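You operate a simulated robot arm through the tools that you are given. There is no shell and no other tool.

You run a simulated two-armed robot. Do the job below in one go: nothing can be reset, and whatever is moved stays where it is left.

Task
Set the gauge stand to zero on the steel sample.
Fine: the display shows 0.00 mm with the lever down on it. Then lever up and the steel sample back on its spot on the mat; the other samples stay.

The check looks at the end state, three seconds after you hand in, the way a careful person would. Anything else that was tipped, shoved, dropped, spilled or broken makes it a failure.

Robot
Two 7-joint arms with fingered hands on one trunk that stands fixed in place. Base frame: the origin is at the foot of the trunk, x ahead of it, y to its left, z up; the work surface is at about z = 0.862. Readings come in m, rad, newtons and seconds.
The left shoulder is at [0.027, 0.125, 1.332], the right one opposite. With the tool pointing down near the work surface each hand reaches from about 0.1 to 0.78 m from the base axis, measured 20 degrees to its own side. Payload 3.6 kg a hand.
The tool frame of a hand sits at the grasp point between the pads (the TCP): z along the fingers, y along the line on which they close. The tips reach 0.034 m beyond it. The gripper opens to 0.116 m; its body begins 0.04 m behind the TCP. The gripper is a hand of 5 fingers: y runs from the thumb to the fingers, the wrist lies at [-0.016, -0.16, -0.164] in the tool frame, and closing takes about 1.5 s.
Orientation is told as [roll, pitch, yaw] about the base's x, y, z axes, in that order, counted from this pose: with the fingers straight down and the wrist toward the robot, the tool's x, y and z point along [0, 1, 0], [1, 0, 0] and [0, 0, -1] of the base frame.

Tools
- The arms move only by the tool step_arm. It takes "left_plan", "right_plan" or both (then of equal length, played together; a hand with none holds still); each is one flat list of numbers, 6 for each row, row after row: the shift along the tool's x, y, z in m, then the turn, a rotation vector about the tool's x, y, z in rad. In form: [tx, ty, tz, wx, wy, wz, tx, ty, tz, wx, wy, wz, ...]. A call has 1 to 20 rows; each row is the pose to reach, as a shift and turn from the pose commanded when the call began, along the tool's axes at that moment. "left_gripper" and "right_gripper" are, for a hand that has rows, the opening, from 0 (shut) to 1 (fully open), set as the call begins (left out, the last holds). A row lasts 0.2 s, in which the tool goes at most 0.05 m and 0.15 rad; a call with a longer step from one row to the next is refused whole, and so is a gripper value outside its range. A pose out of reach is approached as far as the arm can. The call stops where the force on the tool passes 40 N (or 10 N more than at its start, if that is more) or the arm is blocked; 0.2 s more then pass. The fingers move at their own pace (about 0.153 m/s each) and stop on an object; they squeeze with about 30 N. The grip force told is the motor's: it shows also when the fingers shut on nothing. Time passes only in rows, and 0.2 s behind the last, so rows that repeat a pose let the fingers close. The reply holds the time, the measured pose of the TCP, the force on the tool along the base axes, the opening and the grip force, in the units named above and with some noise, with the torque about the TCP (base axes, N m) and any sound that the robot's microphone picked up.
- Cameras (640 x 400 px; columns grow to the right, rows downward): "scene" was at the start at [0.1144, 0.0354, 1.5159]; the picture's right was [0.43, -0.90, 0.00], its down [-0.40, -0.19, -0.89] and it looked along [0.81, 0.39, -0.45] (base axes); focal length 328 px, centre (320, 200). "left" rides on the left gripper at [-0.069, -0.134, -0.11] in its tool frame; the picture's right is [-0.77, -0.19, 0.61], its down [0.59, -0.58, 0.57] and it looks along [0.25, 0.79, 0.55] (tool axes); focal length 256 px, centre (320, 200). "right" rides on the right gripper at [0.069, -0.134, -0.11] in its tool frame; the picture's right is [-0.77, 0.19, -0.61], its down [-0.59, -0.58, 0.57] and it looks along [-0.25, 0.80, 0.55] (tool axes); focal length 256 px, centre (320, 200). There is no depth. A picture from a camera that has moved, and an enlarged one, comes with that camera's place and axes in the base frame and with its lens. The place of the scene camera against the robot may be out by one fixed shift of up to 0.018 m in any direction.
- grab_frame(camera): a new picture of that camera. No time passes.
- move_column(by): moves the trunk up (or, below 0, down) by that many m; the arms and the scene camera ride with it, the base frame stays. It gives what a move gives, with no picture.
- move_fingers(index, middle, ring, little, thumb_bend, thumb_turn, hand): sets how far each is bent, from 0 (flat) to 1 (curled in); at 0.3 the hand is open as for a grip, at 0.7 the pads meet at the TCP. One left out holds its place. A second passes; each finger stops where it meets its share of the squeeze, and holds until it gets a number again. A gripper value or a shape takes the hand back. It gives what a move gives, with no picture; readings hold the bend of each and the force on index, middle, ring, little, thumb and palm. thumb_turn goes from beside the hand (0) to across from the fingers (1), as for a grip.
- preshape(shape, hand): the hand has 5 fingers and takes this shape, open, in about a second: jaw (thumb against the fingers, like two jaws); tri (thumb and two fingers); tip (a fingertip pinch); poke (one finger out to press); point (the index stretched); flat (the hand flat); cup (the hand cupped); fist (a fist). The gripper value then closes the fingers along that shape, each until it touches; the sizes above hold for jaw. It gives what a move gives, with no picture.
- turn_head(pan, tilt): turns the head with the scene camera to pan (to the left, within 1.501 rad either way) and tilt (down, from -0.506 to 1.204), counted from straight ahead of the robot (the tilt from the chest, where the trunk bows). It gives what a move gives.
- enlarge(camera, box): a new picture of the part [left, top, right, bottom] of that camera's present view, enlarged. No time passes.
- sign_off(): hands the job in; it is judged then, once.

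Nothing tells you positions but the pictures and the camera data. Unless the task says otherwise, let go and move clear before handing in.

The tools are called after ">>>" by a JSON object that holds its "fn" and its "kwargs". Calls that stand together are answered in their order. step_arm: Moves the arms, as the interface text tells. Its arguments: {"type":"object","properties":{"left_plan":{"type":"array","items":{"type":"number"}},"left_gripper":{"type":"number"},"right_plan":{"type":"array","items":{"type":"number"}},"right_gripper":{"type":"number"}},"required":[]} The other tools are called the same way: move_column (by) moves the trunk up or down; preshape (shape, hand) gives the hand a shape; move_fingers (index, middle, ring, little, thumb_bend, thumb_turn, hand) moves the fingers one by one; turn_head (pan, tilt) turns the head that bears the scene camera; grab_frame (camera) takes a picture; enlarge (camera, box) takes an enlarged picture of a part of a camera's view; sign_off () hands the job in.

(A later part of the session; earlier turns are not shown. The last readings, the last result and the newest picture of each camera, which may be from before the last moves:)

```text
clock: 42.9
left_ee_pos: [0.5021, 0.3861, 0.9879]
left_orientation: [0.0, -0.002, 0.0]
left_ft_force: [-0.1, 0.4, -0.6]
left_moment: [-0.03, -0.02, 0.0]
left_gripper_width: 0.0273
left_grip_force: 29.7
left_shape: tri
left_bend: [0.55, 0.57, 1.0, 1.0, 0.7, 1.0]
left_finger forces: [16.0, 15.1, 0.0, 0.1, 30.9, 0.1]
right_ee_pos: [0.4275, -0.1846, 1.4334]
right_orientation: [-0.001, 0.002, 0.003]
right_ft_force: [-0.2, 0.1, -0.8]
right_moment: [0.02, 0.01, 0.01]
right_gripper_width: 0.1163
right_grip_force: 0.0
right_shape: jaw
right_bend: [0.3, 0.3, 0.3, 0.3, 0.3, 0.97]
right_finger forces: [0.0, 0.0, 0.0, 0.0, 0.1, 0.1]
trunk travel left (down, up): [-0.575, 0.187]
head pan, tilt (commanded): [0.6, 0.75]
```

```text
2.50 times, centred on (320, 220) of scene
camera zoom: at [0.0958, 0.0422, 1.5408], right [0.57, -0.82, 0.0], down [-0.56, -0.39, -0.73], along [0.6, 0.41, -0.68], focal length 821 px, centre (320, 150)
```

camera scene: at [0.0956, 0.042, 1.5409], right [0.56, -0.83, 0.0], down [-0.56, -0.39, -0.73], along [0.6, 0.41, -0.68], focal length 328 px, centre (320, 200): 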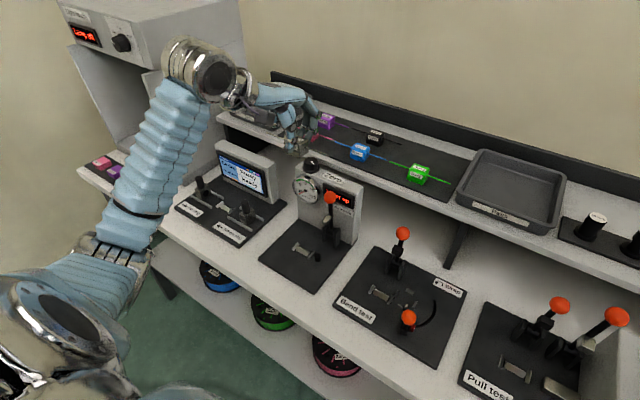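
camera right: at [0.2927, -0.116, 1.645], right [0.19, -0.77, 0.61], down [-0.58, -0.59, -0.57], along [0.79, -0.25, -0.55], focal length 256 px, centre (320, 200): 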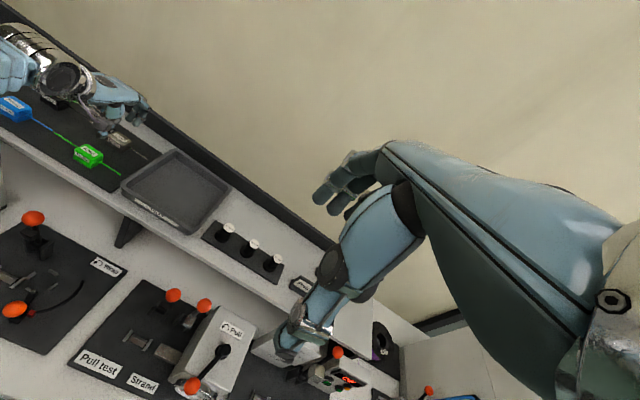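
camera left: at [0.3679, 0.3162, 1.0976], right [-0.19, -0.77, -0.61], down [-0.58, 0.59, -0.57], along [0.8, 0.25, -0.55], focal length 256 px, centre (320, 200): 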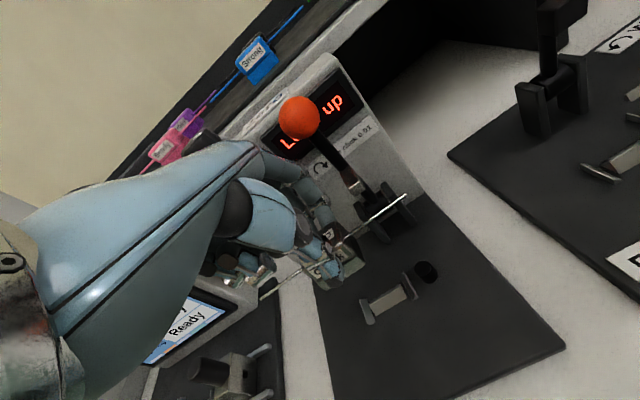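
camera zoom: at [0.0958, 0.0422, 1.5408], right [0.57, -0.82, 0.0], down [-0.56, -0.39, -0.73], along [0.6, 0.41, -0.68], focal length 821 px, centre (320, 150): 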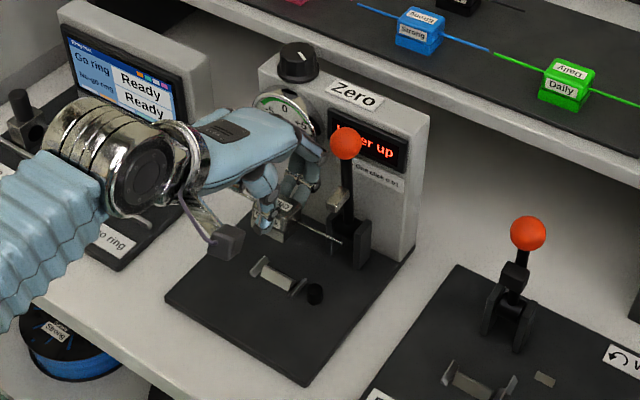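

Now a precise zoom on the wire, cradle and peg from the hand camera.

>>> {"fn": "enlarge", "kwargs": {"camera": "left", "box": [350, 250, 450, 335]}}

>>> {"fn": "enlarge", "kwargs": {"camera": "left", "box": [250, 180, 420, 310]}}

>>> {"fn": "enlarge", "kwargs": {"camera": "scene", "box": [285, 185, 345, 265]}}

```text
4.71 times, centred on (400, 292) of left
camera zoom: at [0.3679, 0.3162, 1.0976], right [-0.19, -0.77, -0.61], down [-0.58, 0.59, -0.57], along [0.8, 0.25, -0.55], focal length 1205 px, centre (-56, -235)
```

zoom: 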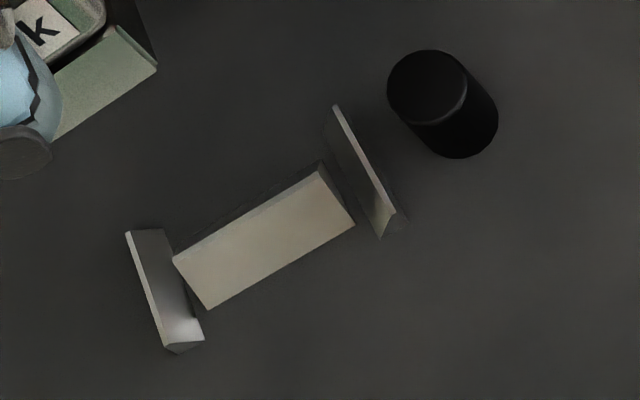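

```text
3.08 times, centred on (335, 245) of left
camera zoom: at [0.3679, 0.3162, 1.0976], right [-0.19, -0.77, -0.61], down [-0.58, 0.59, -0.57], along [0.8, 0.25, -0.55], focal length 788 px, centre (274, 62)
```

zoom: 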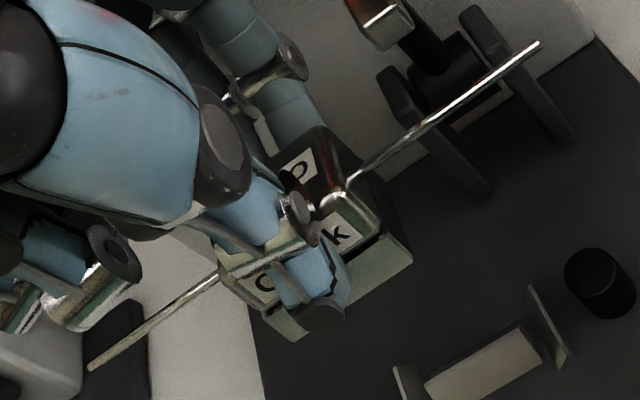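

```text
5.00 times, centred on (315, 225) of scene
camera zoom: at [0.0958, 0.0422, 1.5408], right [0.57, -0.82, 0.0], down [-0.56, -0.39, -0.73], along [0.6, 0.41, -0.68], focal length 1642 px, centre (345, 75)
```

zoom: 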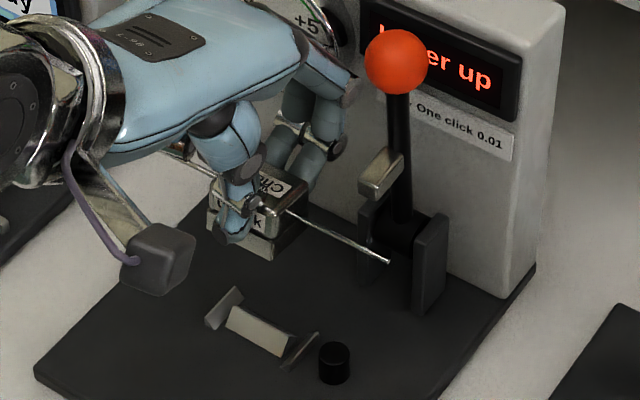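

The cradle ridge is at [0.502, 0.387], peg [0.5025, 0.341]. I'll lower until the skirt is just above the ridge and compare wire vs peg directly.

>>> {"fn": "step_arm", "kwargs": {"left_plan": [0.0005, 0, 0.03, 0, 0, 0, 0.0005, 0, 0.05, 0, 0, 0, 0.0005, 0, 0.062, 0, 0, 0]}}

>>> {"fn": "enlarge", "kwargs": {"camera": "left", "box": [250, 180, 420, 310]}}

>>> {"fn": "enlarge", "kwargs": {"camera": "scene", "box": [285, 195, 345, 275]}}

```text
clock: 43.7
left_ee_pos: [0.5032, 0.3866, 0.9259]
left_orientation: [-0.002, -0.002, 0.002]
left_ft_force: [0.2, 0.8, -0.8]
left_moment: [-0.01, 0.02, 0.0]
left_gripper_width: 0.0272
left_grip_force: 29.7
left_shape: tri
left_bend: [0.55, 0.57, 1.0, 1.0, 0.7, 1.0]
left_finger forces: [15.9, 15.0, 0.0, 0.0, 30.7, 0.0]
right_ee_pos: [0.4279, -0.1845, 1.4335]
right_orientation: [-0.001, 0.002, 0.003]
right_ft_force: [-0.3, -0.1, 0.6]
right_moment: [0.05, 0.01, 0.03]
right_gripper_width: 0.116
right_grip_force: 0.1
right_shape: jaw
right_bend: [0.3, 0.3, 0.3, 0.3, 0.3, 0.97]
right_finger forces: [0.0, 0.0, 0.1, 0.0, 0.0, 0.1]
trunk travel left (down, up): [-0.575, 0.187]
head pan, tilt (commanded): [0.6, 0.75]
```

```text
3.08 times, centred on (335, 245) of left
camera zoom: at [0.3688, 0.3176, 1.0355], right [-0.19, -0.77, -0.61], down [-0.58, 0.59, -0.57], along [0.8, 0.25, -0.55], focal length 788 px, centre (274, 62)
```

zoom: 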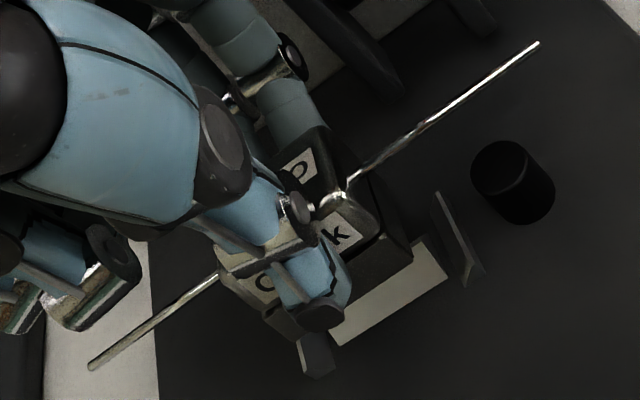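

```text
5.00 times, centred on (315, 235) of scene
camera zoom: at [0.0958, 0.0422, 1.5408], right [0.57, -0.82, 0.0], down [-0.56, -0.39, -0.73], along [0.6, 0.41, -0.68], focal length 1642 px, centre (345, 25)
```

zoom: 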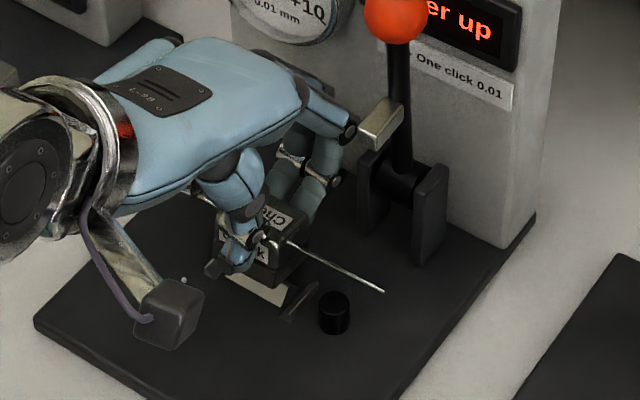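

Nearly aligned; the estimate suggests shifting about 3 mm toward me. Lowering slowly with that correction while watching forces.

>>> {"fn": "step_arm", "kwargs": {"left_plan": [-0.001, -0.003, 0, 0, 0, 0, -0.001, -0.003, 0.004, 0, 0, 0, -0.001, -0.003, 0.008, 0, 0, 0]}}

>>> {"fn": "enlarge", "kwargs": {"camera": "left", "box": [300, 180, 420, 290]}}

>>> {"fn": "enlarge", "kwargs": {"camera": "scene", "box": [295, 215, 345, 265]}}

```text
clock: 44.5
left_ee_pos: [0.4995, 0.3863, 0.9174]
left_orientation: [0.0, -0.001, -0.001]
left_ft_force: [-0.1, -0.6, -0.2]
left_moment: [0.0, 0.02, -0.03]
left_gripper_width: 0.027
left_grip_force: 29.5
left_shape: tri
left_bend: [0.55, 0.57, 1.0, 1.0, 0.7, 1.0]
left_finger forces: [15.9, 14.9, 0.0, 0.1, 30.8, 0.0]
right_ee_pos: [0.4276, -0.1851, 1.4326]
right_orientation: [0.0, 0.002, 0.002]
right_ft_force: [0.0, -0.5, -0.3]
right_moment: [0.03, 0.0, 0.0]
right_gripper_width: 0.1156
right_grip_force: 0.1
right_shape: jaw
right_bend: [0.3, 0.3, 0.3, 0.3, 0.3, 0.97]
right_finger forces: [0.1, 0.0, 0.0, 0.0, 0.1, 0.0]
trunk travel left (down, up): [-0.575, 0.187]
head pan, tilt (commanded): [0.6, 0.75]
```

```text
3.64 times, centred on (360, 235) of left
camera zoom: at [0.3654, 0.3157, 1.0271], right [-0.19, -0.77, -0.61], down [-0.58, 0.59, -0.57], along [0.8, 0.25, -0.55], focal length 931 px, centre (174, 73)
```

zoom: 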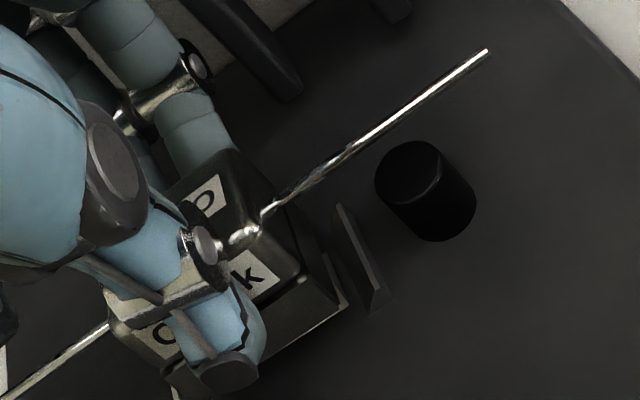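

```text
8.00 times, centred on (320, 240) of scene
camera zoom: at [0.0956, 0.042, 1.5408], right [0.57, -0.82, 0.0], down [-0.56, -0.39, -0.73], along [0.6, 0.41, -0.68], focal length 2627 px, centre (320, -120)
```

zoom: 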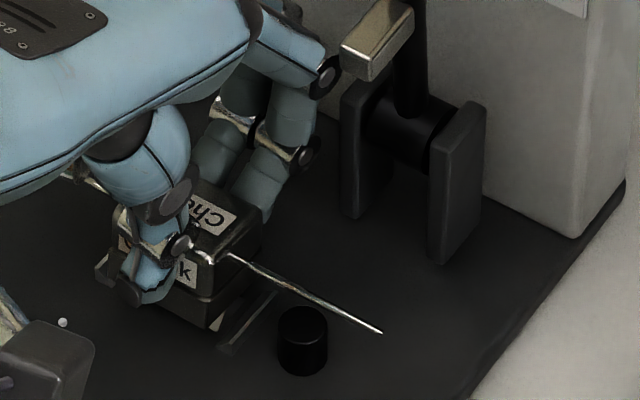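

The wire lines up with the peg within about 2 mm. Continue lowering in small steps until contact shows.

>>> {"fn": "step_arm", "kwargs": {"left_plan": [0, 0.001, 0.003, 0, 0, 0, 0, 0.001, 0.006, 0, 0, 0]}}

>>> {"fn": "step_arm", "kwargs": {"left_plan": [0, 0, 0.002, 0, 0, 0, 0, 0, 0.003, 0, 0, 0]}}

>>> {"fn": "step_arm", "kwargs": {"left_plan": [0, 0, 0.002, 0, 0, 0]}}

```text
clock: 45.1
left_ee_pos: [0.5014, 0.3856, 0.9114]
left_orientation: [-0.003, -0.001, 0.001]
left_ft_force: [0.1, -1.0, -1.0]
left_moment: [0.02, 0.02, 0.01]
left_gripper_width: 0.027
left_grip_force: 29.9
left_shape: tri
left_bend: [0.55, 0.57, 1.0, 1.0, 0.7, 1.0]
left_finger forces: [15.9, 15.0, 0.0, 0.1, 30.9, 0.1]
right_ee_pos: [0.4277, -0.1849, 1.4332]
right_orientation: [0.001, 0.0, 0.001]
right_ft_force: [-0.3, 0.5, -0.1]
right_moment: [-0.03, -0.01, -0.01]
right_gripper_width: 0.1159
right_grip_force: 0.0
right_shape: jaw
right_bend: [0.3, 0.3, 0.3, 0.3, 0.3, 0.97]
right_finger forces: [0.0, 0.1, 0.0, 0.0, 0.0, 0.0]
trunk travel left (down, up): [-0.575, 0.187]
head pan, tilt (commanded): [0.6, 0.75]
```

```text
clock: 45.7
left_ee_pos: [0.5019, 0.3857, 0.9108]
left_orientation: [-0.001, -0.008, 0.0]
left_ft_force: [-0.4, 0.8, 7.8]
left_moment: [0.03, -0.11, 0.03]
left_gripper_width: 0.0272
left_grip_force: 29.7
left_shape: tri
left_bend: [0.55, 0.57, 1.0, 1.0, 0.7, 1.0]
left_finger forces: [15.8, 15.0, 0.0, 0.0, 32.7, 0.0]
right_ee_pos: [0.4262, -0.1848, 1.434]
right_orientation: [0.002, 0.001, 0.001]
right_ft_force: [-0.3, -1.2, -0.3]
right_moment: [-0.04, 0.0, -0.03]
right_gripper_width: 0.1162
right_grip_force: 0.0
right_shape: jaw
right_bend: [0.3, 0.3, 0.3, 0.3, 0.3, 0.97]
right_finger forces: [0.1, 0.0, 0.0, 0.1, 0.1, 0.1]
trunk travel left (down, up): [-0.575, 0.187]
head pan, tilt (commanded): [0.6, 0.75]
```

```text
clock: 46.1
left_ee_pos: [0.5008, 0.3852, 0.9099]
left_orientation: [0.001, -0.009, -0.001]
left_ft_force: [-2.9, 2.0, 18.3]
left_moment: [0.04, -0.19, 0.0]
left_gripper_width: 0.0272
left_grip_force: 29.8
left_shape: tri
left_bend: [0.55, 0.57, 1.0, 1.0, 0.7, 1.0]
left_finger forces: [16.3, 15.7, 0.0, 0.0, 36.8, 0.0]
right_ee_pos: [0.4251, -0.1863, 1.4336]
right_orientation: [0.001, 0.001, 0.002]
right_ft_force: [0.0, 0.0, 0.0]
right_moment: [-0.04, 0.02, 0.0]
right_gripper_width: 0.1159
right_grip_force: 0.1
right_shape: jaw
right_bend: [0.3, 0.3, 0.3, 0.3, 0.3, 0.97]
right_finger forces: [0.0, 0.1, 0.1, 0.0, 0.1, 0.1]
trunk travel left (down, up): [-0.575, 0.187]
head pan, tilt (commanded): [0.6, 0.75]
```

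Contact at TCP z≈0.910 with an upward force. I need to see whether it's seated or perched.

>>> {"fn": "enlarge", "kwargs": {"camera": "left", "box": [300, 180, 420, 290]}}

>>> {"fn": "enlarge", "kwargs": {"camera": "scene", "box": [295, 220, 345, 270]}}

>>> {"fn": "enlarge", "kwargs": {"camera": "left", "box": [320, 220, 370, 270]}}

```text
3.64 times, centred on (360, 235) of left
camera zoom: at [0.3655, 0.3152, 1.0182], right [-0.18, -0.77, -0.61], down [-0.57, 0.59, -0.57], along [0.8, 0.25, -0.55], focal length 931 px, centre (174, 73)
```

zoom: 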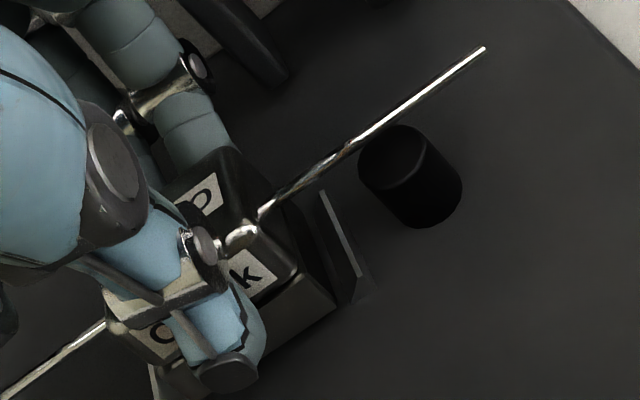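

```text
8.00 times, centred on (320, 245) of scene
camera zoom: at [0.0935, 0.041, 1.5412], right [0.57, -0.82, 0.0], down [-0.56, -0.39, -0.73], along [0.6, 0.41, -0.68], focal length 2627 px, centre (320, -160)
```

zoom: 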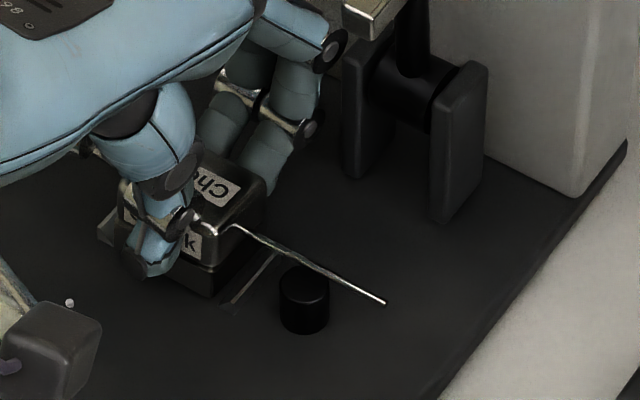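

```text
8.00 times, centred on (345, 245) of left
camera zoom: at [0.3655, 0.3152, 1.0182], right [-0.18, -0.77, -0.61], down [-0.57, 0.59, -0.57], along [0.8, 0.25, -0.55], focal length 2048 px, centre (120, -160)
```

zoom: 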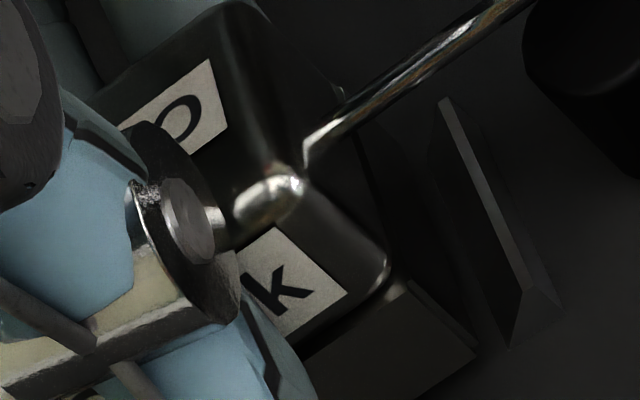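

The wire still seems several mm above the peg, and the side forces (−x, +y) hint the skirt rides on a slope. I'll shift a little toward −x and +y with light downforce and see whether it settles.

>>> {"fn": "step_arm", "kwargs": {"left_plan": [0.0008, -0.0015, 0, 0, 0, 0, 0.0015, -0.003, 0, 0, 0, 0]}}

```text
clock: 46.7
left_ee_pos: [0.5005, 0.3845, 0.9087]
left_orientation: [0.001, -0.009, -0.001]
left_ft_force: [3.9, 1.3, 20.9]
left_moment: [-0.02, -0.48, 0.04]
left_gripper_width: 0.0267
left_grip_force: 30.1
left_shape: tri
left_bend: [0.55, 0.56, 1.0, 1.0, 0.7, 1.0]
left_finger forces: [18.2, 17.7, 0.1, 0.0, 34.0, 0.0]
right_ee_pos: [0.4253, -0.1872, 1.4339]
right_orientation: [0.0, 0.001, 0.0]
right_ft_force: [-0.8, -0.6, 0.0]
right_moment: [-0.02, -0.01, -0.02]
right_gripper_width: 0.1156
right_grip_force: 0.1
right_shape: jaw
right_bend: [0.3, 0.3, 0.3, 0.3, 0.3, 0.97]
right_finger forces: [0.1, 0.0, 0.0, 0.1, 0.0, 0.0]
trunk travel left (down, up): [-0.575, 0.187]
head pan, tilt (commanded): [0.6, 0.75]
```

The sample now seems held in x by the cradle. I'll relieve the load slightly, then bring the right hand's camera around for a low side view to confirm seating.

>>> {"fn": "step_arm", "kwargs": {"left_plan": [-0.0005, 0.002, -0.0015, 0, 0, 0]}}

>>> {"fn": "step_arm", "kwargs": {"right_plan": [0, 0, 0.04, 0, 0, -0.1, 0.02, -0.02, 0.08, 0, 0, -0.2, 0.05, -0.04, 0.11, 0, 0, -0.3, 0.08, -0.06, 0.14, 0, 0, -0.4, 0.11, -0.08, 0.17, 0, 0, -0.5, 0.14, -0.09, 0.2, 0, 0, -0.6, 0.17, -0.1, 0.23, 0, 0, -0.7, 0.2, -0.11, 0.25, 0, 0, -0.8, 0.22, -0.11, 0.27, 0, 0, -0.9, 0.24, -0.11, 0.29, 0, 0, -1.0]}}

```text
clock: 47.1
left_ee_pos: [0.501, 0.386, 0.9071]
left_orientation: [-0.002, -0.005, 0.0]
left_ft_force: [3.5, 0.2, 18.1]
left_moment: [-0.01, -0.45, -0.02]
left_gripper_width: 0.0266
left_grip_force: 29.9
left_shape: tri
left_bend: [0.55, 0.56, 1.0, 1.0, 0.7, 1.0]
left_finger forces: [17.8, 17.5, 0.0, 0.1, 33.8, 0.1]
right_ee_pos: [0.4263, -0.1859, 1.4334]
right_orientation: [0.002, 0.0, 0.002]
right_ft_force: [0.5, 0.3, -0.4]
right_moment: [0.01, 0.02, -0.02]
right_gripper_width: 0.1159
right_grip_force: 0.0
right_shape: jaw
right_bend: [0.3, 0.3, 0.3, 0.3, 0.3, 0.97]
right_finger forces: [0.1, 0.0, 0.0, 0.0, 0.0, 0.0]
trunk travel left (down, up): [-0.575, 0.187]
head pan, tilt (commanded): [0.6, 0.75]
```

```text
clock: 49.3
left_ee_pos: [0.5013, 0.3871, 0.9087]
left_orientation: [-0.004, -0.004, 0.0]
left_ft_force: [3.2, -2.1, 14.3]
left_moment: [-0.06, -0.41, -0.07]
left_gripper_width: 0.0267
left_grip_force: 29.9
left_shape: tri
left_bend: [0.56, 0.56, 1.0, 1.0, 0.7, 1.0]
left_finger forces: [18.6, 17.7, 0.0, 0.0, 34.5, 0.0]
right_ee_pos: [0.3184, 0.0576, 1.1436]
right_orientation: [0.002, 0.002, 1.002]
right_ft_force: [0.5, 0.0, -0.5]
right_moment: [-0.07, -0.01, 0.0]
right_gripper_width: 0.1161
right_grip_force: 0.0
right_shape: jaw
right_bend: [0.3, 0.3, 0.3, 0.3, 0.3, 0.97]
right_finger forces: [0.0, 0.0, 0.0, 0.0, 0.0, 0.0]
right hand out of reach, approached as far as the arm can: row 3, 4, 5, 6, 7, 8, 9
trunk travel left (down, up): [-0.575, 0.187]
head pan, tilt (commanded): [0.6, 0.75]
```

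>>> {"fn": "grab_frame", "kwargs": {"camera": "right"}}

>>> {"fn": "grab_frame", "kwargs": {"camera": "scene"}}

```text
taken
camera right: at [0.1881, -0.0172, 1.2555], right [0.75, -0.26, 0.61], down [0.18, -0.8, -0.57], along [0.64, 0.54, -0.56], focal length 256 px, centre (320, 200)
```

right: 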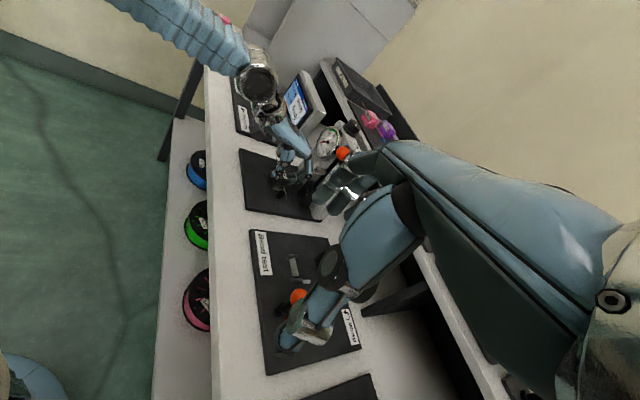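

```text
taken
camera scene: at [0.0953, 0.044, 1.541], right [0.57, -0.82, 0.0], down [-0.56, -0.39, -0.73], along [0.6, 0.41, -0.68], focal length 328 px, centre (320, 200)
```

scene: 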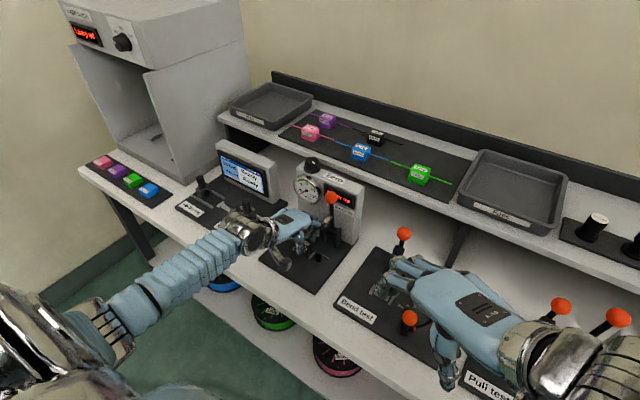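

Zooming on the stand from the right hand camera.

>>> {"fn": "enlarge", "kwargs": {"camera": "right", "box": [245, 120, 345, 220]}}

>>> {"fn": "enlarge", "kwargs": {"camera": "right", "box": [265, 150, 315, 205]}}

>>> {"fn": "enlarge", "kwargs": {"camera": "scene", "box": [285, 210, 345, 275]}}

```text
4.00 times, centred on (295, 170) of right
camera zoom: at [0.1881, -0.0172, 1.2555], right [0.75, -0.26, 0.61], down [0.18, -0.8, -0.57], along [0.64, 0.54, -0.56], focal length 1024 px, centre (420, 320)
```

zoom: 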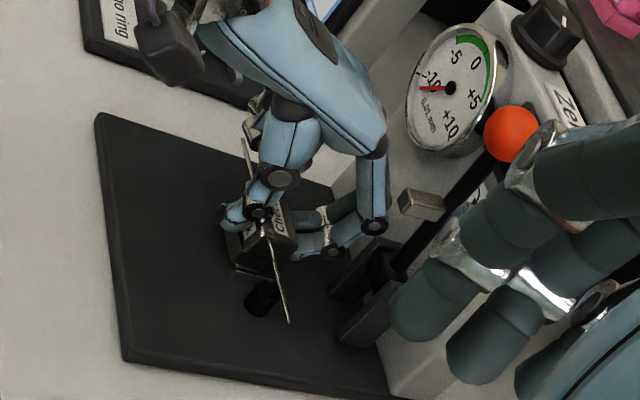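

```text
7.27 times, centred on (290, 178) of right
camera zoom: at [0.1881, -0.0172, 1.2555], right [0.75, -0.26, 0.61], down [0.18, -0.8, -0.57], along [0.64, 0.54, -0.56], focal length 1862 px, centre (538, 364)
```

zoom: 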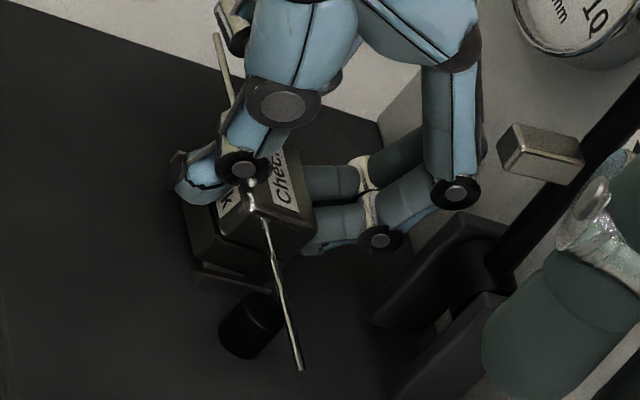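

```text
6.15 times, centred on (315, 242) of scene
camera zoom: at [0.0953, 0.044, 1.541], right [0.57, -0.82, 0.0], down [-0.56, -0.39, -0.73], along [0.6, 0.41, -0.68], focal length 2020 px, centre (351, -62)
```

zoom: 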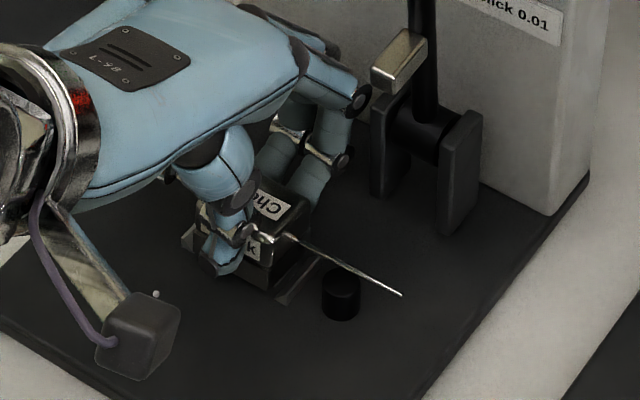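

Views from above are ambiguous about the last few millimetres. I'll tilt and lower the right hand for a flatter side view.

>>> {"fn": "step_arm", "kwargs": {"right_plan": [0, 0, 0.03, -0.12, 0, 0, 0, 0, 0.06, -0.24, 0, 0, 0, 0, 0.09, -0.36, 0, 0, 0, 0, 0.1, -0.45, 0, 0]}}

>>> {"fn": "grab_frame", "kwargs": {"camera": "right"}}

```text
clock: 50.3
left_ee_pos: [0.5004, 0.3857, 0.9087]
left_orientation: [0.0, -0.003, 0.0]
left_ft_force: [2.5, 2.3, 16.5]
left_moment: [0.02, -0.36, 0.03]
left_gripper_width: 0.0268
left_grip_force: 29.6
left_shape: tri
left_bend: [0.55, 0.56, 1.0, 1.0, 0.7, 1.0]
left_finger forces: [18.6, 17.3, 0.0, 0.1, 35.1, 0.1]
right_ee_pos: [0.3168, 0.0537, 1.0438]
right_orientation: [0.0, -0.453, 1.001]
right_ft_force: [-0.2, -0.3, -0.9]
right_moment: [0.04, 0.0, -0.01]
right_gripper_width: 0.1158
right_grip_force: 0.1
right_shape: jaw
right_bend: [0.3, 0.3, 0.3, 0.3, 0.3, 0.97]
right_finger forces: [0.0, 0.0, 0.0, 0.0, 0.0, 0.1]
trunk travel left (down, up): [-0.575, 0.187]
head pan, tilt (commanded): [0.6, 0.75]
```

```text
taken
camera right: at [0.1662, -0.0503, 1.0856], right [0.59, -0.5, 0.63], down [0.35, -0.55, -0.76], along [0.72, 0.67, -0.15], focal length 256 px, centre (320, 200)
```

right: 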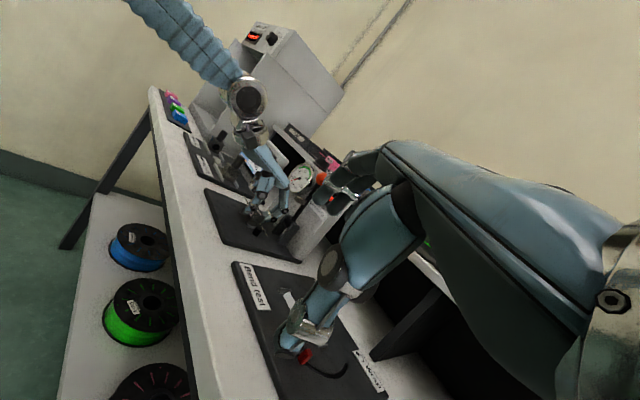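

>>> {"fn": "enlarge", "kwargs": {"camera": "right", "box": [230, 175, 310, 265]}}

>>> {"fn": "enlarge", "kwargs": {"camera": "right", "box": [245, 200, 285, 240]}}

```text
4.44 times, centred on (270, 220) of right
camera zoom: at [0.1662, -0.0503, 1.0856], right [0.59, -0.5, 0.63], down [0.35, -0.55, -0.76], along [0.72, 0.67, -0.15], focal length 1138 px, centre (542, 111)
```

zoom: 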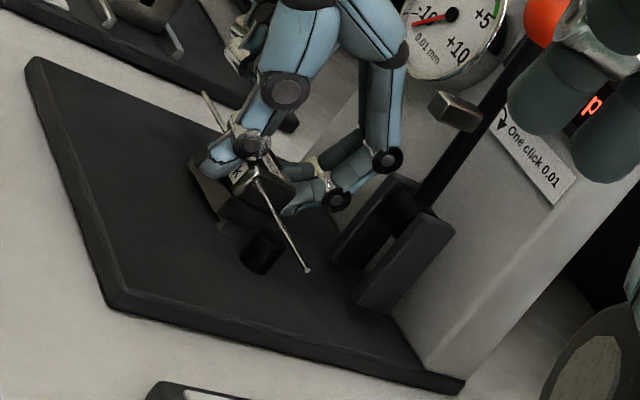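

```text
10.00 times, centred on (265, 220) of right
camera zoom: at [0.1662, -0.0503, 1.0856], right [0.59, -0.5, 0.63], down [0.35, -0.55, -0.76], along [0.72, 0.67, -0.15], focal length 2560 px, centre (870, 0)
```

zoom: 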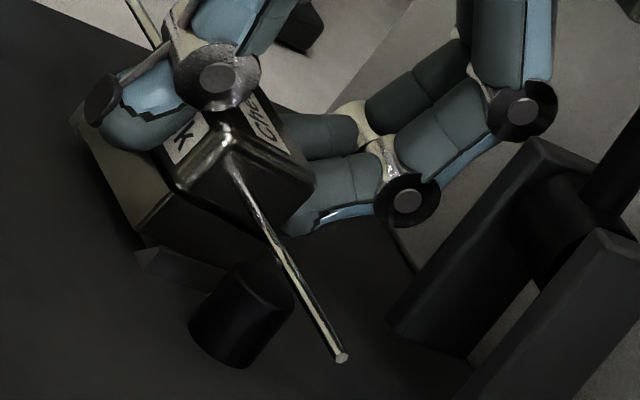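

Let me take fresh matching views from the left and scene cameras in the current state for a proper comparison.

>>> {"fn": "enlarge", "kwargs": {"camera": "left", "box": [335, 185, 405, 255]}}

>>> {"fn": "enlarge", "kwargs": {"camera": "scene", "box": [300, 230, 332, 262]}}

>>> {"fn": "enlarge", "kwargs": {"camera": "right", "box": [250, 210, 280, 240]}}

```text
5.71 times, centred on (370, 220) of left
camera zoom: at [0.3651, 0.3161, 1.0183], right [-0.18, -0.77, -0.61], down [-0.58, 0.59, -0.57], along [0.8, 0.25, -0.55], focal length 1463 px, centre (34, 86)
```

zoom: 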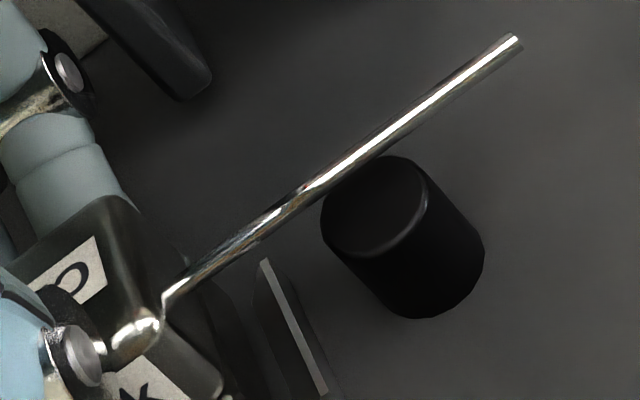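

```text
12.50 times, centred on (316, 246) of scene
camera zoom: at [0.0945, 0.0412, 1.541], right [0.57, -0.82, 0.0], down [-0.56, -0.39, -0.73], along [0.6, 0.41, -0.68], focal length 4104 px, centre (370, -375)
```

zoom: 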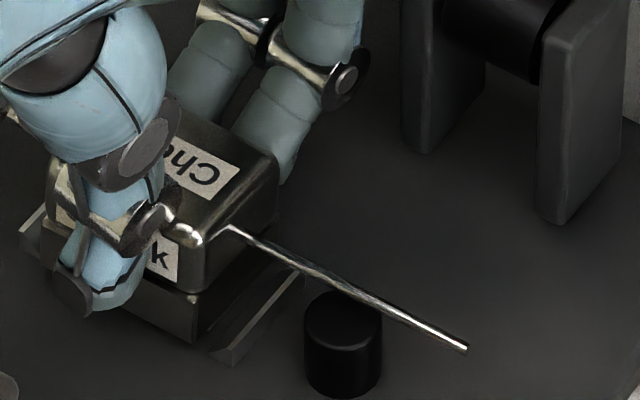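

```text
13.33 times, centred on (265, 225) of right
camera zoom: at [0.1662, -0.0503, 1.0856], right [0.59, -0.5, 0.63], down [0.35, -0.55, -0.76], along [0.72, 0.67, -0.15], focal length 3413 px, centre (1053, -133)
```

zoom: 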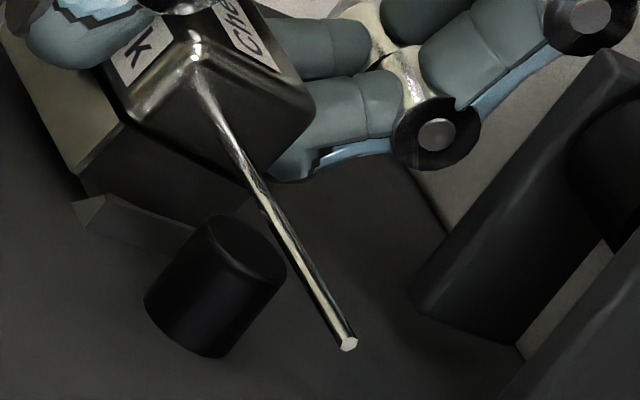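

Triangulating from three views: the wire is about 6.7 mm above the peg and ~2.5 mm too far in +x, so the skirt is nearly but not fully down. I'll lift 4 mm, shift −x, and re-lower.

>>> {"fn": "step_arm", "kwargs": {"left_plan": [0, 0, -0.004, 0, 0, 0, 0, 0, -0.006, 0, 0, 0]}}

```text
clock: 50.9
left_ee_pos: [0.4972, 0.3861, 0.9128]
left_orientation: [0.0, 0.004, -0.001]
left_ft_force: [1.0, 0.2, -0.9]
left_moment: [-0.01, 0.0, -0.03]
left_gripper_width: 0.0268
left_grip_force: 30.2
left_shape: tri
left_bend: [0.56, 0.57, 1.0, 1.0, 0.7, 1.0]
left_finger forces: [16.5, 15.6, 0.0, 0.0, 31.6, 0.0]
right_ee_pos: [0.3173, 0.0552, 1.044]
right_orientation: [0.003, -0.45, 1.0]
right_ft_force: [-0.1, 1.1, 0.1]
right_moment: [-0.01, -0.03, 0.01]
right_gripper_width: 0.1161
right_grip_force: 0.1
right_shape: jaw
right_bend: [0.3, 0.3, 0.3, 0.3, 0.3, 0.97]
right_finger forces: [0.0, 0.0, 0.1, 0.0, 0.0, 0.0]
trunk travel left (down, up): [-0.575, 0.187]
head pan, tilt (commanded): [0.6, 0.75]
```

Free again at x≈0.497. Lowering in small steps at this new x.

>>> {"fn": "step_arm", "kwargs": {"left_plan": [0.0005, 0.0005, 0.002, 0, 0, 0, 0.0005, 0.0005, 0.004, 0, 0, 0]}}

>>> {"fn": "step_arm", "kwargs": {"left_plan": [0, 0, 0.0015, 0, 0, 0]}}

>>> {"fn": "step_arm", "kwargs": {"left_plan": [0, 0, 0.0015, 0, 0, 0]}}

```text
clock: 51.5
left_ee_pos: [0.4998, 0.3871, 0.9105]
left_orientation: [-0.002, -0.002, 0.0]
left_ft_force: [-1.0, -0.7, 1.0]
left_moment: [-0.03, 0.06, 0.0]
left_gripper_width: 0.0266
left_grip_force: 29.5
left_shape: tri
left_bend: [0.56, 0.57, 1.0, 1.0, 0.7, 1.0]
left_finger forces: [16.4, 15.5, 0.0, 0.0, 32.5, 0.0]
right_ee_pos: [0.3165, 0.0556, 1.0436]
right_orientation: [0.002, -0.451, 1.003]
right_ft_force: [0.5, -0.5, -0.1]
right_moment: [0.01, 0.0, 0.0]
right_gripper_width: 0.1161
right_grip_force: 0.0
right_shape: jaw
right_bend: [0.3, 0.3, 0.3, 0.3, 0.3, 0.97]
right_finger forces: [0.1, 0.0, 0.0, 0.1, 0.0, 0.0]
trunk travel left (down, up): [-0.575, 0.187]
head pan, tilt (commanded): [0.6, 0.75]
```

```text
clock: 51.9
left_ee_pos: [0.5003, 0.3866, 0.9095]
left_orientation: [-0.001, -0.005, -0.001]
left_ft_force: [-2.1, -0.5, 5.4]
left_moment: [-0.01, 0.06, 0.02]
left_gripper_width: 0.0267
left_grip_force: 29.9
left_shape: tri
left_bend: [0.56, 0.57, 1.0, 1.0, 0.7, 1.0]
left_finger forces: [16.0, 15.2, 0.0, 0.0, 34.6, 0.1]
right_ee_pos: [0.3163, 0.0544, 1.0435]
right_orientation: [-0.001, -0.45, 1.004]
right_ft_force: [-0.1, -0.2, 0.4]
right_moment: [0.03, 0.05, 0.0]
right_gripper_width: 0.1159
right_grip_force: 0.0
right_shape: jaw
right_bend: [0.3, 0.3, 0.3, 0.3, 0.3, 0.97]
right_finger forces: [0.1, 0.1, 0.1, 0.0, 0.0, 0.0]
trunk travel left (down, up): [-0.575, 0.187]
head pan, tilt (commanded): [0.6, 0.75]
```

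```text
clock: 52.3
left_ee_pos: [0.5008, 0.3878, 0.9092]
left_orientation: [-0.002, -0.007, 0.003]
left_ft_force: [-3.7, 0.6, 13.6]
left_moment: [0.02, 0.0, -0.04]
left_gripper_width: 0.0263
left_grip_force: 30.0
left_shape: tri
left_bend: [0.56, 0.57, 1.0, 1.0, 0.7, 1.0]
left_finger forces: [15.9, 15.0, 0.1, 0.0, 36.6, 0.0]
right_ee_pos: [0.3158, 0.0549, 1.0454]
right_orientation: [-0.002, -0.45, 1.002]
right_ft_force: [-0.3, 0.8, 0.2]
right_moment: [0.01, -0.01, 0.0]
right_gripper_width: 0.1157
right_grip_force: 0.1
right_shape: jaw
right_bend: [0.3, 0.3, 0.3, 0.3, 0.3, 0.97]
right_finger forces: [0.0, 0.0, 0.0, 0.0, 0.1, 0.0]
trunk travel left (down, up): [-0.575, 0.187]
head pan, tilt (commanded): [0.6, 0.75]
```

Contact height repeats at ~0.910. I'll lighten the vertical load to a few newtons and nudge sideways to tell whether the cradle captures the skirt or it's just friction.

>>> {"fn": "step_arm", "kwargs": {"left_plan": [0, 0, -0.0025, 0, 0, 0]}}

>>> {"fn": "step_arm", "kwargs": {"left_plan": [0, -0.0015, 0, 0, 0, 0, 0, -0.003, 0, 0, 0, 0]}}

>>> {"fn": "step_arm", "kwargs": {"left_plan": [0, -0.002, 0, 0, 0, 0]}}

```text
clock: 52.7
left_ee_pos: [0.499, 0.3859, 0.9104]
left_orientation: [0.0, 0.001, 0.001]
left_ft_force: [0.4, 2.5, 6.4]
left_moment: [0.03, -0.16, 0.06]
left_gripper_width: 0.0267
left_grip_force: 30.0
left_shape: tri
left_bend: [0.56, 0.57, 1.0, 1.0, 0.7, 1.0]
left_finger forces: [17.1, 15.9, 0.1, 0.0, 33.2, 0.0]
right_ee_pos: [0.3168, 0.0543, 1.0436]
right_orientation: [-0.001, -0.45, 1.001]
right_ft_force: [-0.6, 0.1, -0.7]
right_moment: [-0.03, 0.0, -0.01]
right_gripper_width: 0.1161
right_grip_force: 0.1
right_shape: jaw
right_bend: [0.3, 0.3, 0.3, 0.3, 0.3, 0.97]
right_finger forces: [0.0, 0.1, 0.1, 0.1, 0.0, 0.0]
trunk travel left (down, up): [-0.575, 0.187]
head pan, tilt (commanded): [0.6, 0.75]
```

```text
clock: 53.3
left_ee_pos: [0.499, 0.3859, 0.9089]
left_orientation: [0.0, -0.003, 0.0]
left_ft_force: [3.2, 1.1, 5.6]
left_moment: [-0.01, -0.26, -0.04]
left_gripper_width: 0.0265
left_grip_force: 30.4
left_shape: tri
left_bend: [0.56, 0.57, 1.0, 1.0, 0.7, 1.0]
left_finger forces: [17.4, 16.7, 0.0, 0.0, 31.5, 0.1]
right_ee_pos: [0.3175, 0.0544, 1.044]
right_orientation: [0.002, -0.452, 0.999]
right_ft_force: [0.6, -0.5, 0.5]
right_moment: [0.0, 0.01, 0.0]
right_gripper_width: 0.116
right_grip_force: 0.1
right_shape: jaw
right_bend: [0.3, 0.3, 0.3, 0.3, 0.3, 0.97]
right_finger forces: [0.1, 0.0, 0.0, 0.1, 0.0, 0.0]
trunk travel left (down, up): [-0.575, 0.187]
head pan, tilt (commanded): [0.6, 0.75]
```

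```text
clock: 53.7
left_ee_pos: [0.4974, 0.385, 0.9099]
left_orientation: [0.0, -0.003, -0.001]
left_ft_force: [4.6, -1.2, 5.1]
left_moment: [-0.01, -0.33, -0.06]
left_gripper_width: 0.0268
left_grip_force: 29.6
left_shape: tri
left_bend: [0.56, 0.57, 1.0, 1.0, 0.7, 1.0]
left_finger forces: [17.7, 18.2, 0.0, 0.0, 31.2, 0.1]
right_ee_pos: [0.3168, 0.0552, 1.0434]
right_orientation: [0.001, -0.451, 1.001]
right_ft_force: [0.1, -0.3, -0.7]
right_moment: [-0.02, -0.03, 0.04]
right_gripper_width: 0.1158
right_grip_force: 0.0
right_shape: jaw
right_bend: [0.3, 0.3, 0.3, 0.3, 0.3, 0.97]
right_finger forces: [0.1, 0.0, 0.0, 0.0, 0.1, 0.1]
trunk travel left (down, up): [-0.575, 0.187]
head pan, tilt (commanded): [0.6, 0.75]
```

It resists −x with a side-to-vertical ratio near 1, so it looks captured by the ridge. Testing the +x direction the same way.

>>> {"fn": "step_arm", "kwargs": {"left_plan": [0, 0.003, 0, 0, 0, 0, 0, 0.005, 0, 0, 0, 0]}}

>>> {"fn": "step_arm", "kwargs": {"left_plan": [0, 0.003, 0, 0, 0, 0]}}

>>> {"fn": "enlarge", "kwargs": {"camera": "scene", "box": [300, 230, 332, 262]}}

>>> {"fn": "enlarge", "kwargs": {"camera": "right", "box": [250, 210, 280, 240]}}

```text
clock: 54.3
left_ee_pos: [0.5, 0.3876, 0.9079]
left_orientation: [0.0, 0.0, 0.0]
left_ft_force: [-2.9, 0.4, 5.5]
left_moment: [-0.06, 0.01, -0.03]
left_gripper_width: 0.0268
left_grip_force: 30.0
left_shape: tri
left_bend: [0.56, 0.57, 1.0, 1.0, 0.7, 1.0]
left_finger forces: [16.2, 15.8, 0.1, 0.0, 35.1, 0.1]
right_ee_pos: [0.3155, 0.0537, 1.0444]
right_orientation: [0.0, -0.45, 1.0]
right_ft_force: [0.8, -0.2, 0.0]
right_moment: [0.04, 0.01, 0.04]
right_gripper_width: 0.1162
right_grip_force: 0.0
right_shape: jaw
right_bend: [0.3, 0.3, 0.3, 0.3, 0.3, 0.97]
right_finger forces: [0.1, 0.1, 0.0, 0.0, 0.1, 0.0]
trunk travel left (down, up): [-0.575, 0.187]
head pan, tilt (commanded): [0.6, 0.75]
```

```text
clock: 54.7
left_ee_pos: [0.5033, 0.3872, 0.91]
left_orientation: [-0.001, -0.002, 0.001]
left_ft_force: [-3.9, -0.5, 7.2]
left_moment: [-0.01, 0.02, 0.01]
left_gripper_width: 0.0264
left_grip_force: 29.8
left_shape: tri
left_bend: [0.56, 0.57, 1.0, 1.0, 0.7, 1.0]
left_finger forces: [16.1, 15.5, 0.0, 0.1, 35.9, 0.1]
right_ee_pos: [0.3166, 0.0539, 1.0444]
right_orientation: [-0.001, -0.451, 0.999]
right_ft_force: [-0.2, 0.0, -0.1]
right_moment: [-0.01, 0.03, -0.02]
right_gripper_width: 0.1157
right_grip_force: 0.0
right_shape: jaw
right_bend: [0.3, 0.3, 0.3, 0.3, 0.3, 0.97]
right_finger forces: [0.0, 0.0, 0.1, 0.0, 0.0, 0.0]
trunk travel left (down, up): [-0.575, 0.187]
head pan, tilt (commanded): [0.6, 0.75]
```

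```text
12.50 times, centred on (316, 246) of scene
camera zoom: at [0.0942, 0.0415, 1.541], right [0.57, -0.82, 0.0], down [-0.56, -0.39, -0.73], along [0.6, 0.41, -0.68], focal length 4104 px, centre (370, -375)
```

zoom: 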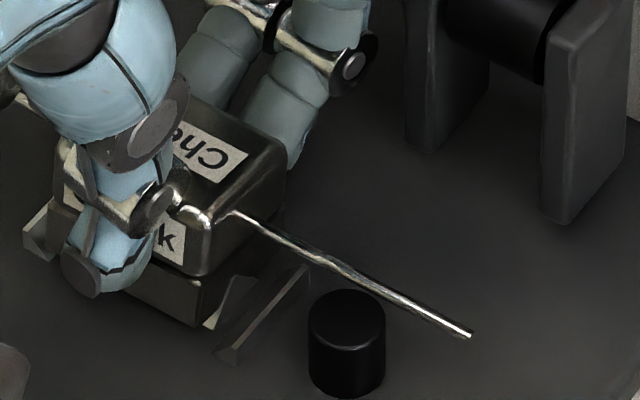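

```text
13.33 times, centred on (265, 225) of right
camera zoom: at [0.1664, -0.0501, 1.0861], right [0.59, -0.5, 0.63], down [0.35, -0.55, -0.76], along [0.72, 0.67, -0.15], focal length 3413 px, centre (1053, -133)
```

zoom: 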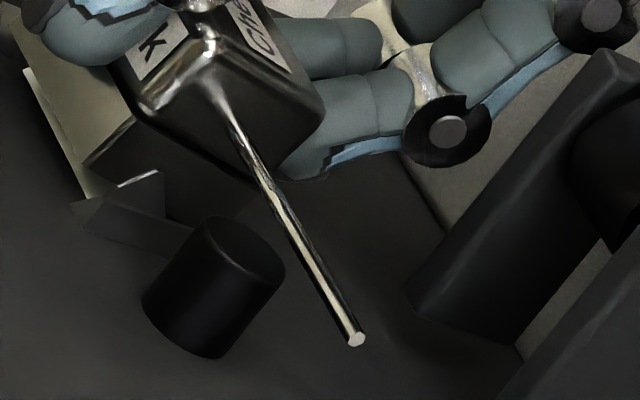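

The contact height does not depend on x, so something flat stops it (prisms or a shallow cavity). I'll lift the sample high and look at its underside with the low right camera.

>>> {"fn": "step_arm", "kwargs": {"left_plan": [0, -0.003, -0.01, 0, 0, 0, 0, -0.003, -0.05, 0, 0, 0, 0, -0.003, -0.095, 0, 0, 0, 0, -0.003, -0.14, 0, 0, 0, 0, -0.003, -0.185, 0, 0, 0, 0, -0.003, -0.23, 0, 0, 0, 0, -0.003, -0.275, 0, 0, 0, 0, -0.003, -0.32, 0, 0, 0, 0, -0.003, -0.365, 0, 0, 0, 0, -0.003, -0.41, 0, 0, 0]}}

>>> {"fn": "grab_frame", "kwargs": {"camera": "right"}}

```text
clock: 56.9
left_ee_pos: [0.5035, 0.387, 1.3202]
left_orientation: [0.002, -0.003, 0.0]
left_ft_force: [0.3, -0.3, -0.7]
left_moment: [0.0, 0.04, 0.04]
left_gripper_width: 0.0262
left_grip_force: 30.0
left_shape: tri
left_bend: [0.56, 0.57, 1.0, 1.0, 0.7, 1.0]
left_finger forces: [16.1, 15.3, 0.0, 0.1, 31.4, 0.0]
right_ee_pos: [0.3168, 0.0543, 1.0432]
right_orientation: [0.001, -0.451, 1.001]
right_ft_force: [0.1, -0.2, -0.3]
right_moment: [0.01, 0.0, -0.03]
right_gripper_width: 0.1158
right_grip_force: 0.1
right_shape: jaw
right_bend: [0.3, 0.3, 0.3, 0.3, 0.3, 0.97]
right_finger forces: [0.0, 0.0, 0.0, 0.1, 0.0, 0.0]
trunk travel left (down, up): [-0.575, 0.187]
head pan, tilt (commanded): [0.6, 0.75]
```

```text
taken
camera right: at [0.1672, -0.0498, 1.086], right [0.6, -0.5, 0.63], down [0.35, -0.55, -0.76], along [0.72, 0.67, -0.15], focal length 256 px, centre (320, 200)
```

right: 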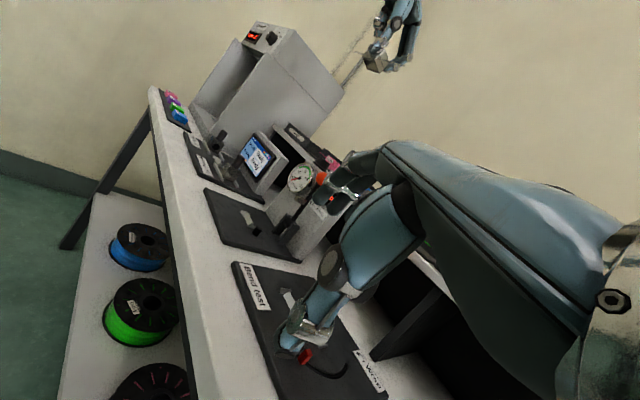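

>>> {"fn": "enlarge", "kwargs": {"camera": "right", "box": [335, 20, 415, 100]}}

>>> {"fn": "enlarge", "kwargs": {"camera": "right", "box": [355, 40, 395, 80]}}

>>> {"fn": "enlarge", "kwargs": {"camera": "right", "box": [235, 205, 285, 255]}}

```text
5.00 times, centred on (375, 60) of right
camera zoom: at [0.1672, -0.0498, 1.086], right [0.6, -0.5, 0.63], down [0.35, -0.55, -0.76], along [0.72, 0.67, -0.15], focal length 1280 px, centre (45, 900)
```

zoom: 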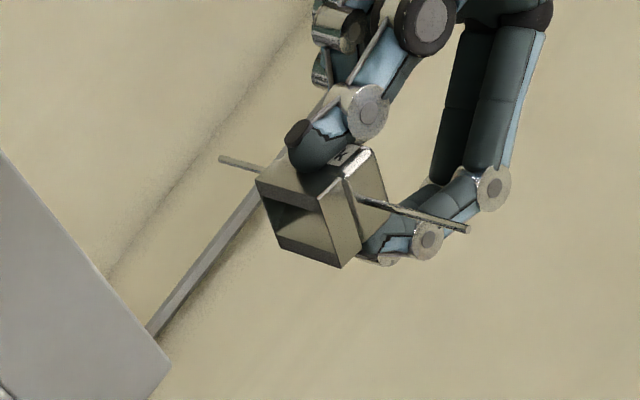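

```text
10.00 times, centred on (375, 60) of right
camera zoom: at [0.1672, -0.0498, 1.086], right [0.6, -0.5, 0.63], down [0.35, -0.55, -0.76], along [0.72, 0.67, -0.15], focal length 2560 px, centre (-230, 1600)
```

zoom: 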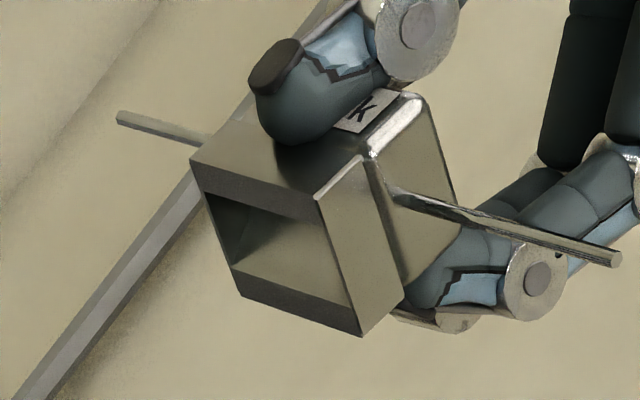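

```text
8.00 times, centred on (260, 230) of right
camera zoom: at [0.1672, -0.0498, 1.086], right [0.6, -0.5, 0.63], down [0.35, -0.55, -0.76], along [0.72, 0.67, -0.15], focal length 2048 px, centre (800, -40)
```

zoom: 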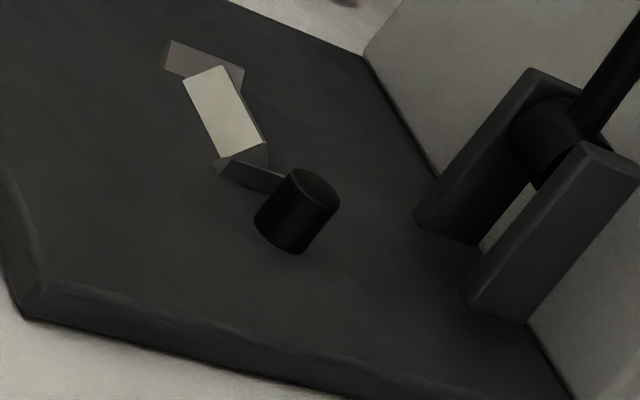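

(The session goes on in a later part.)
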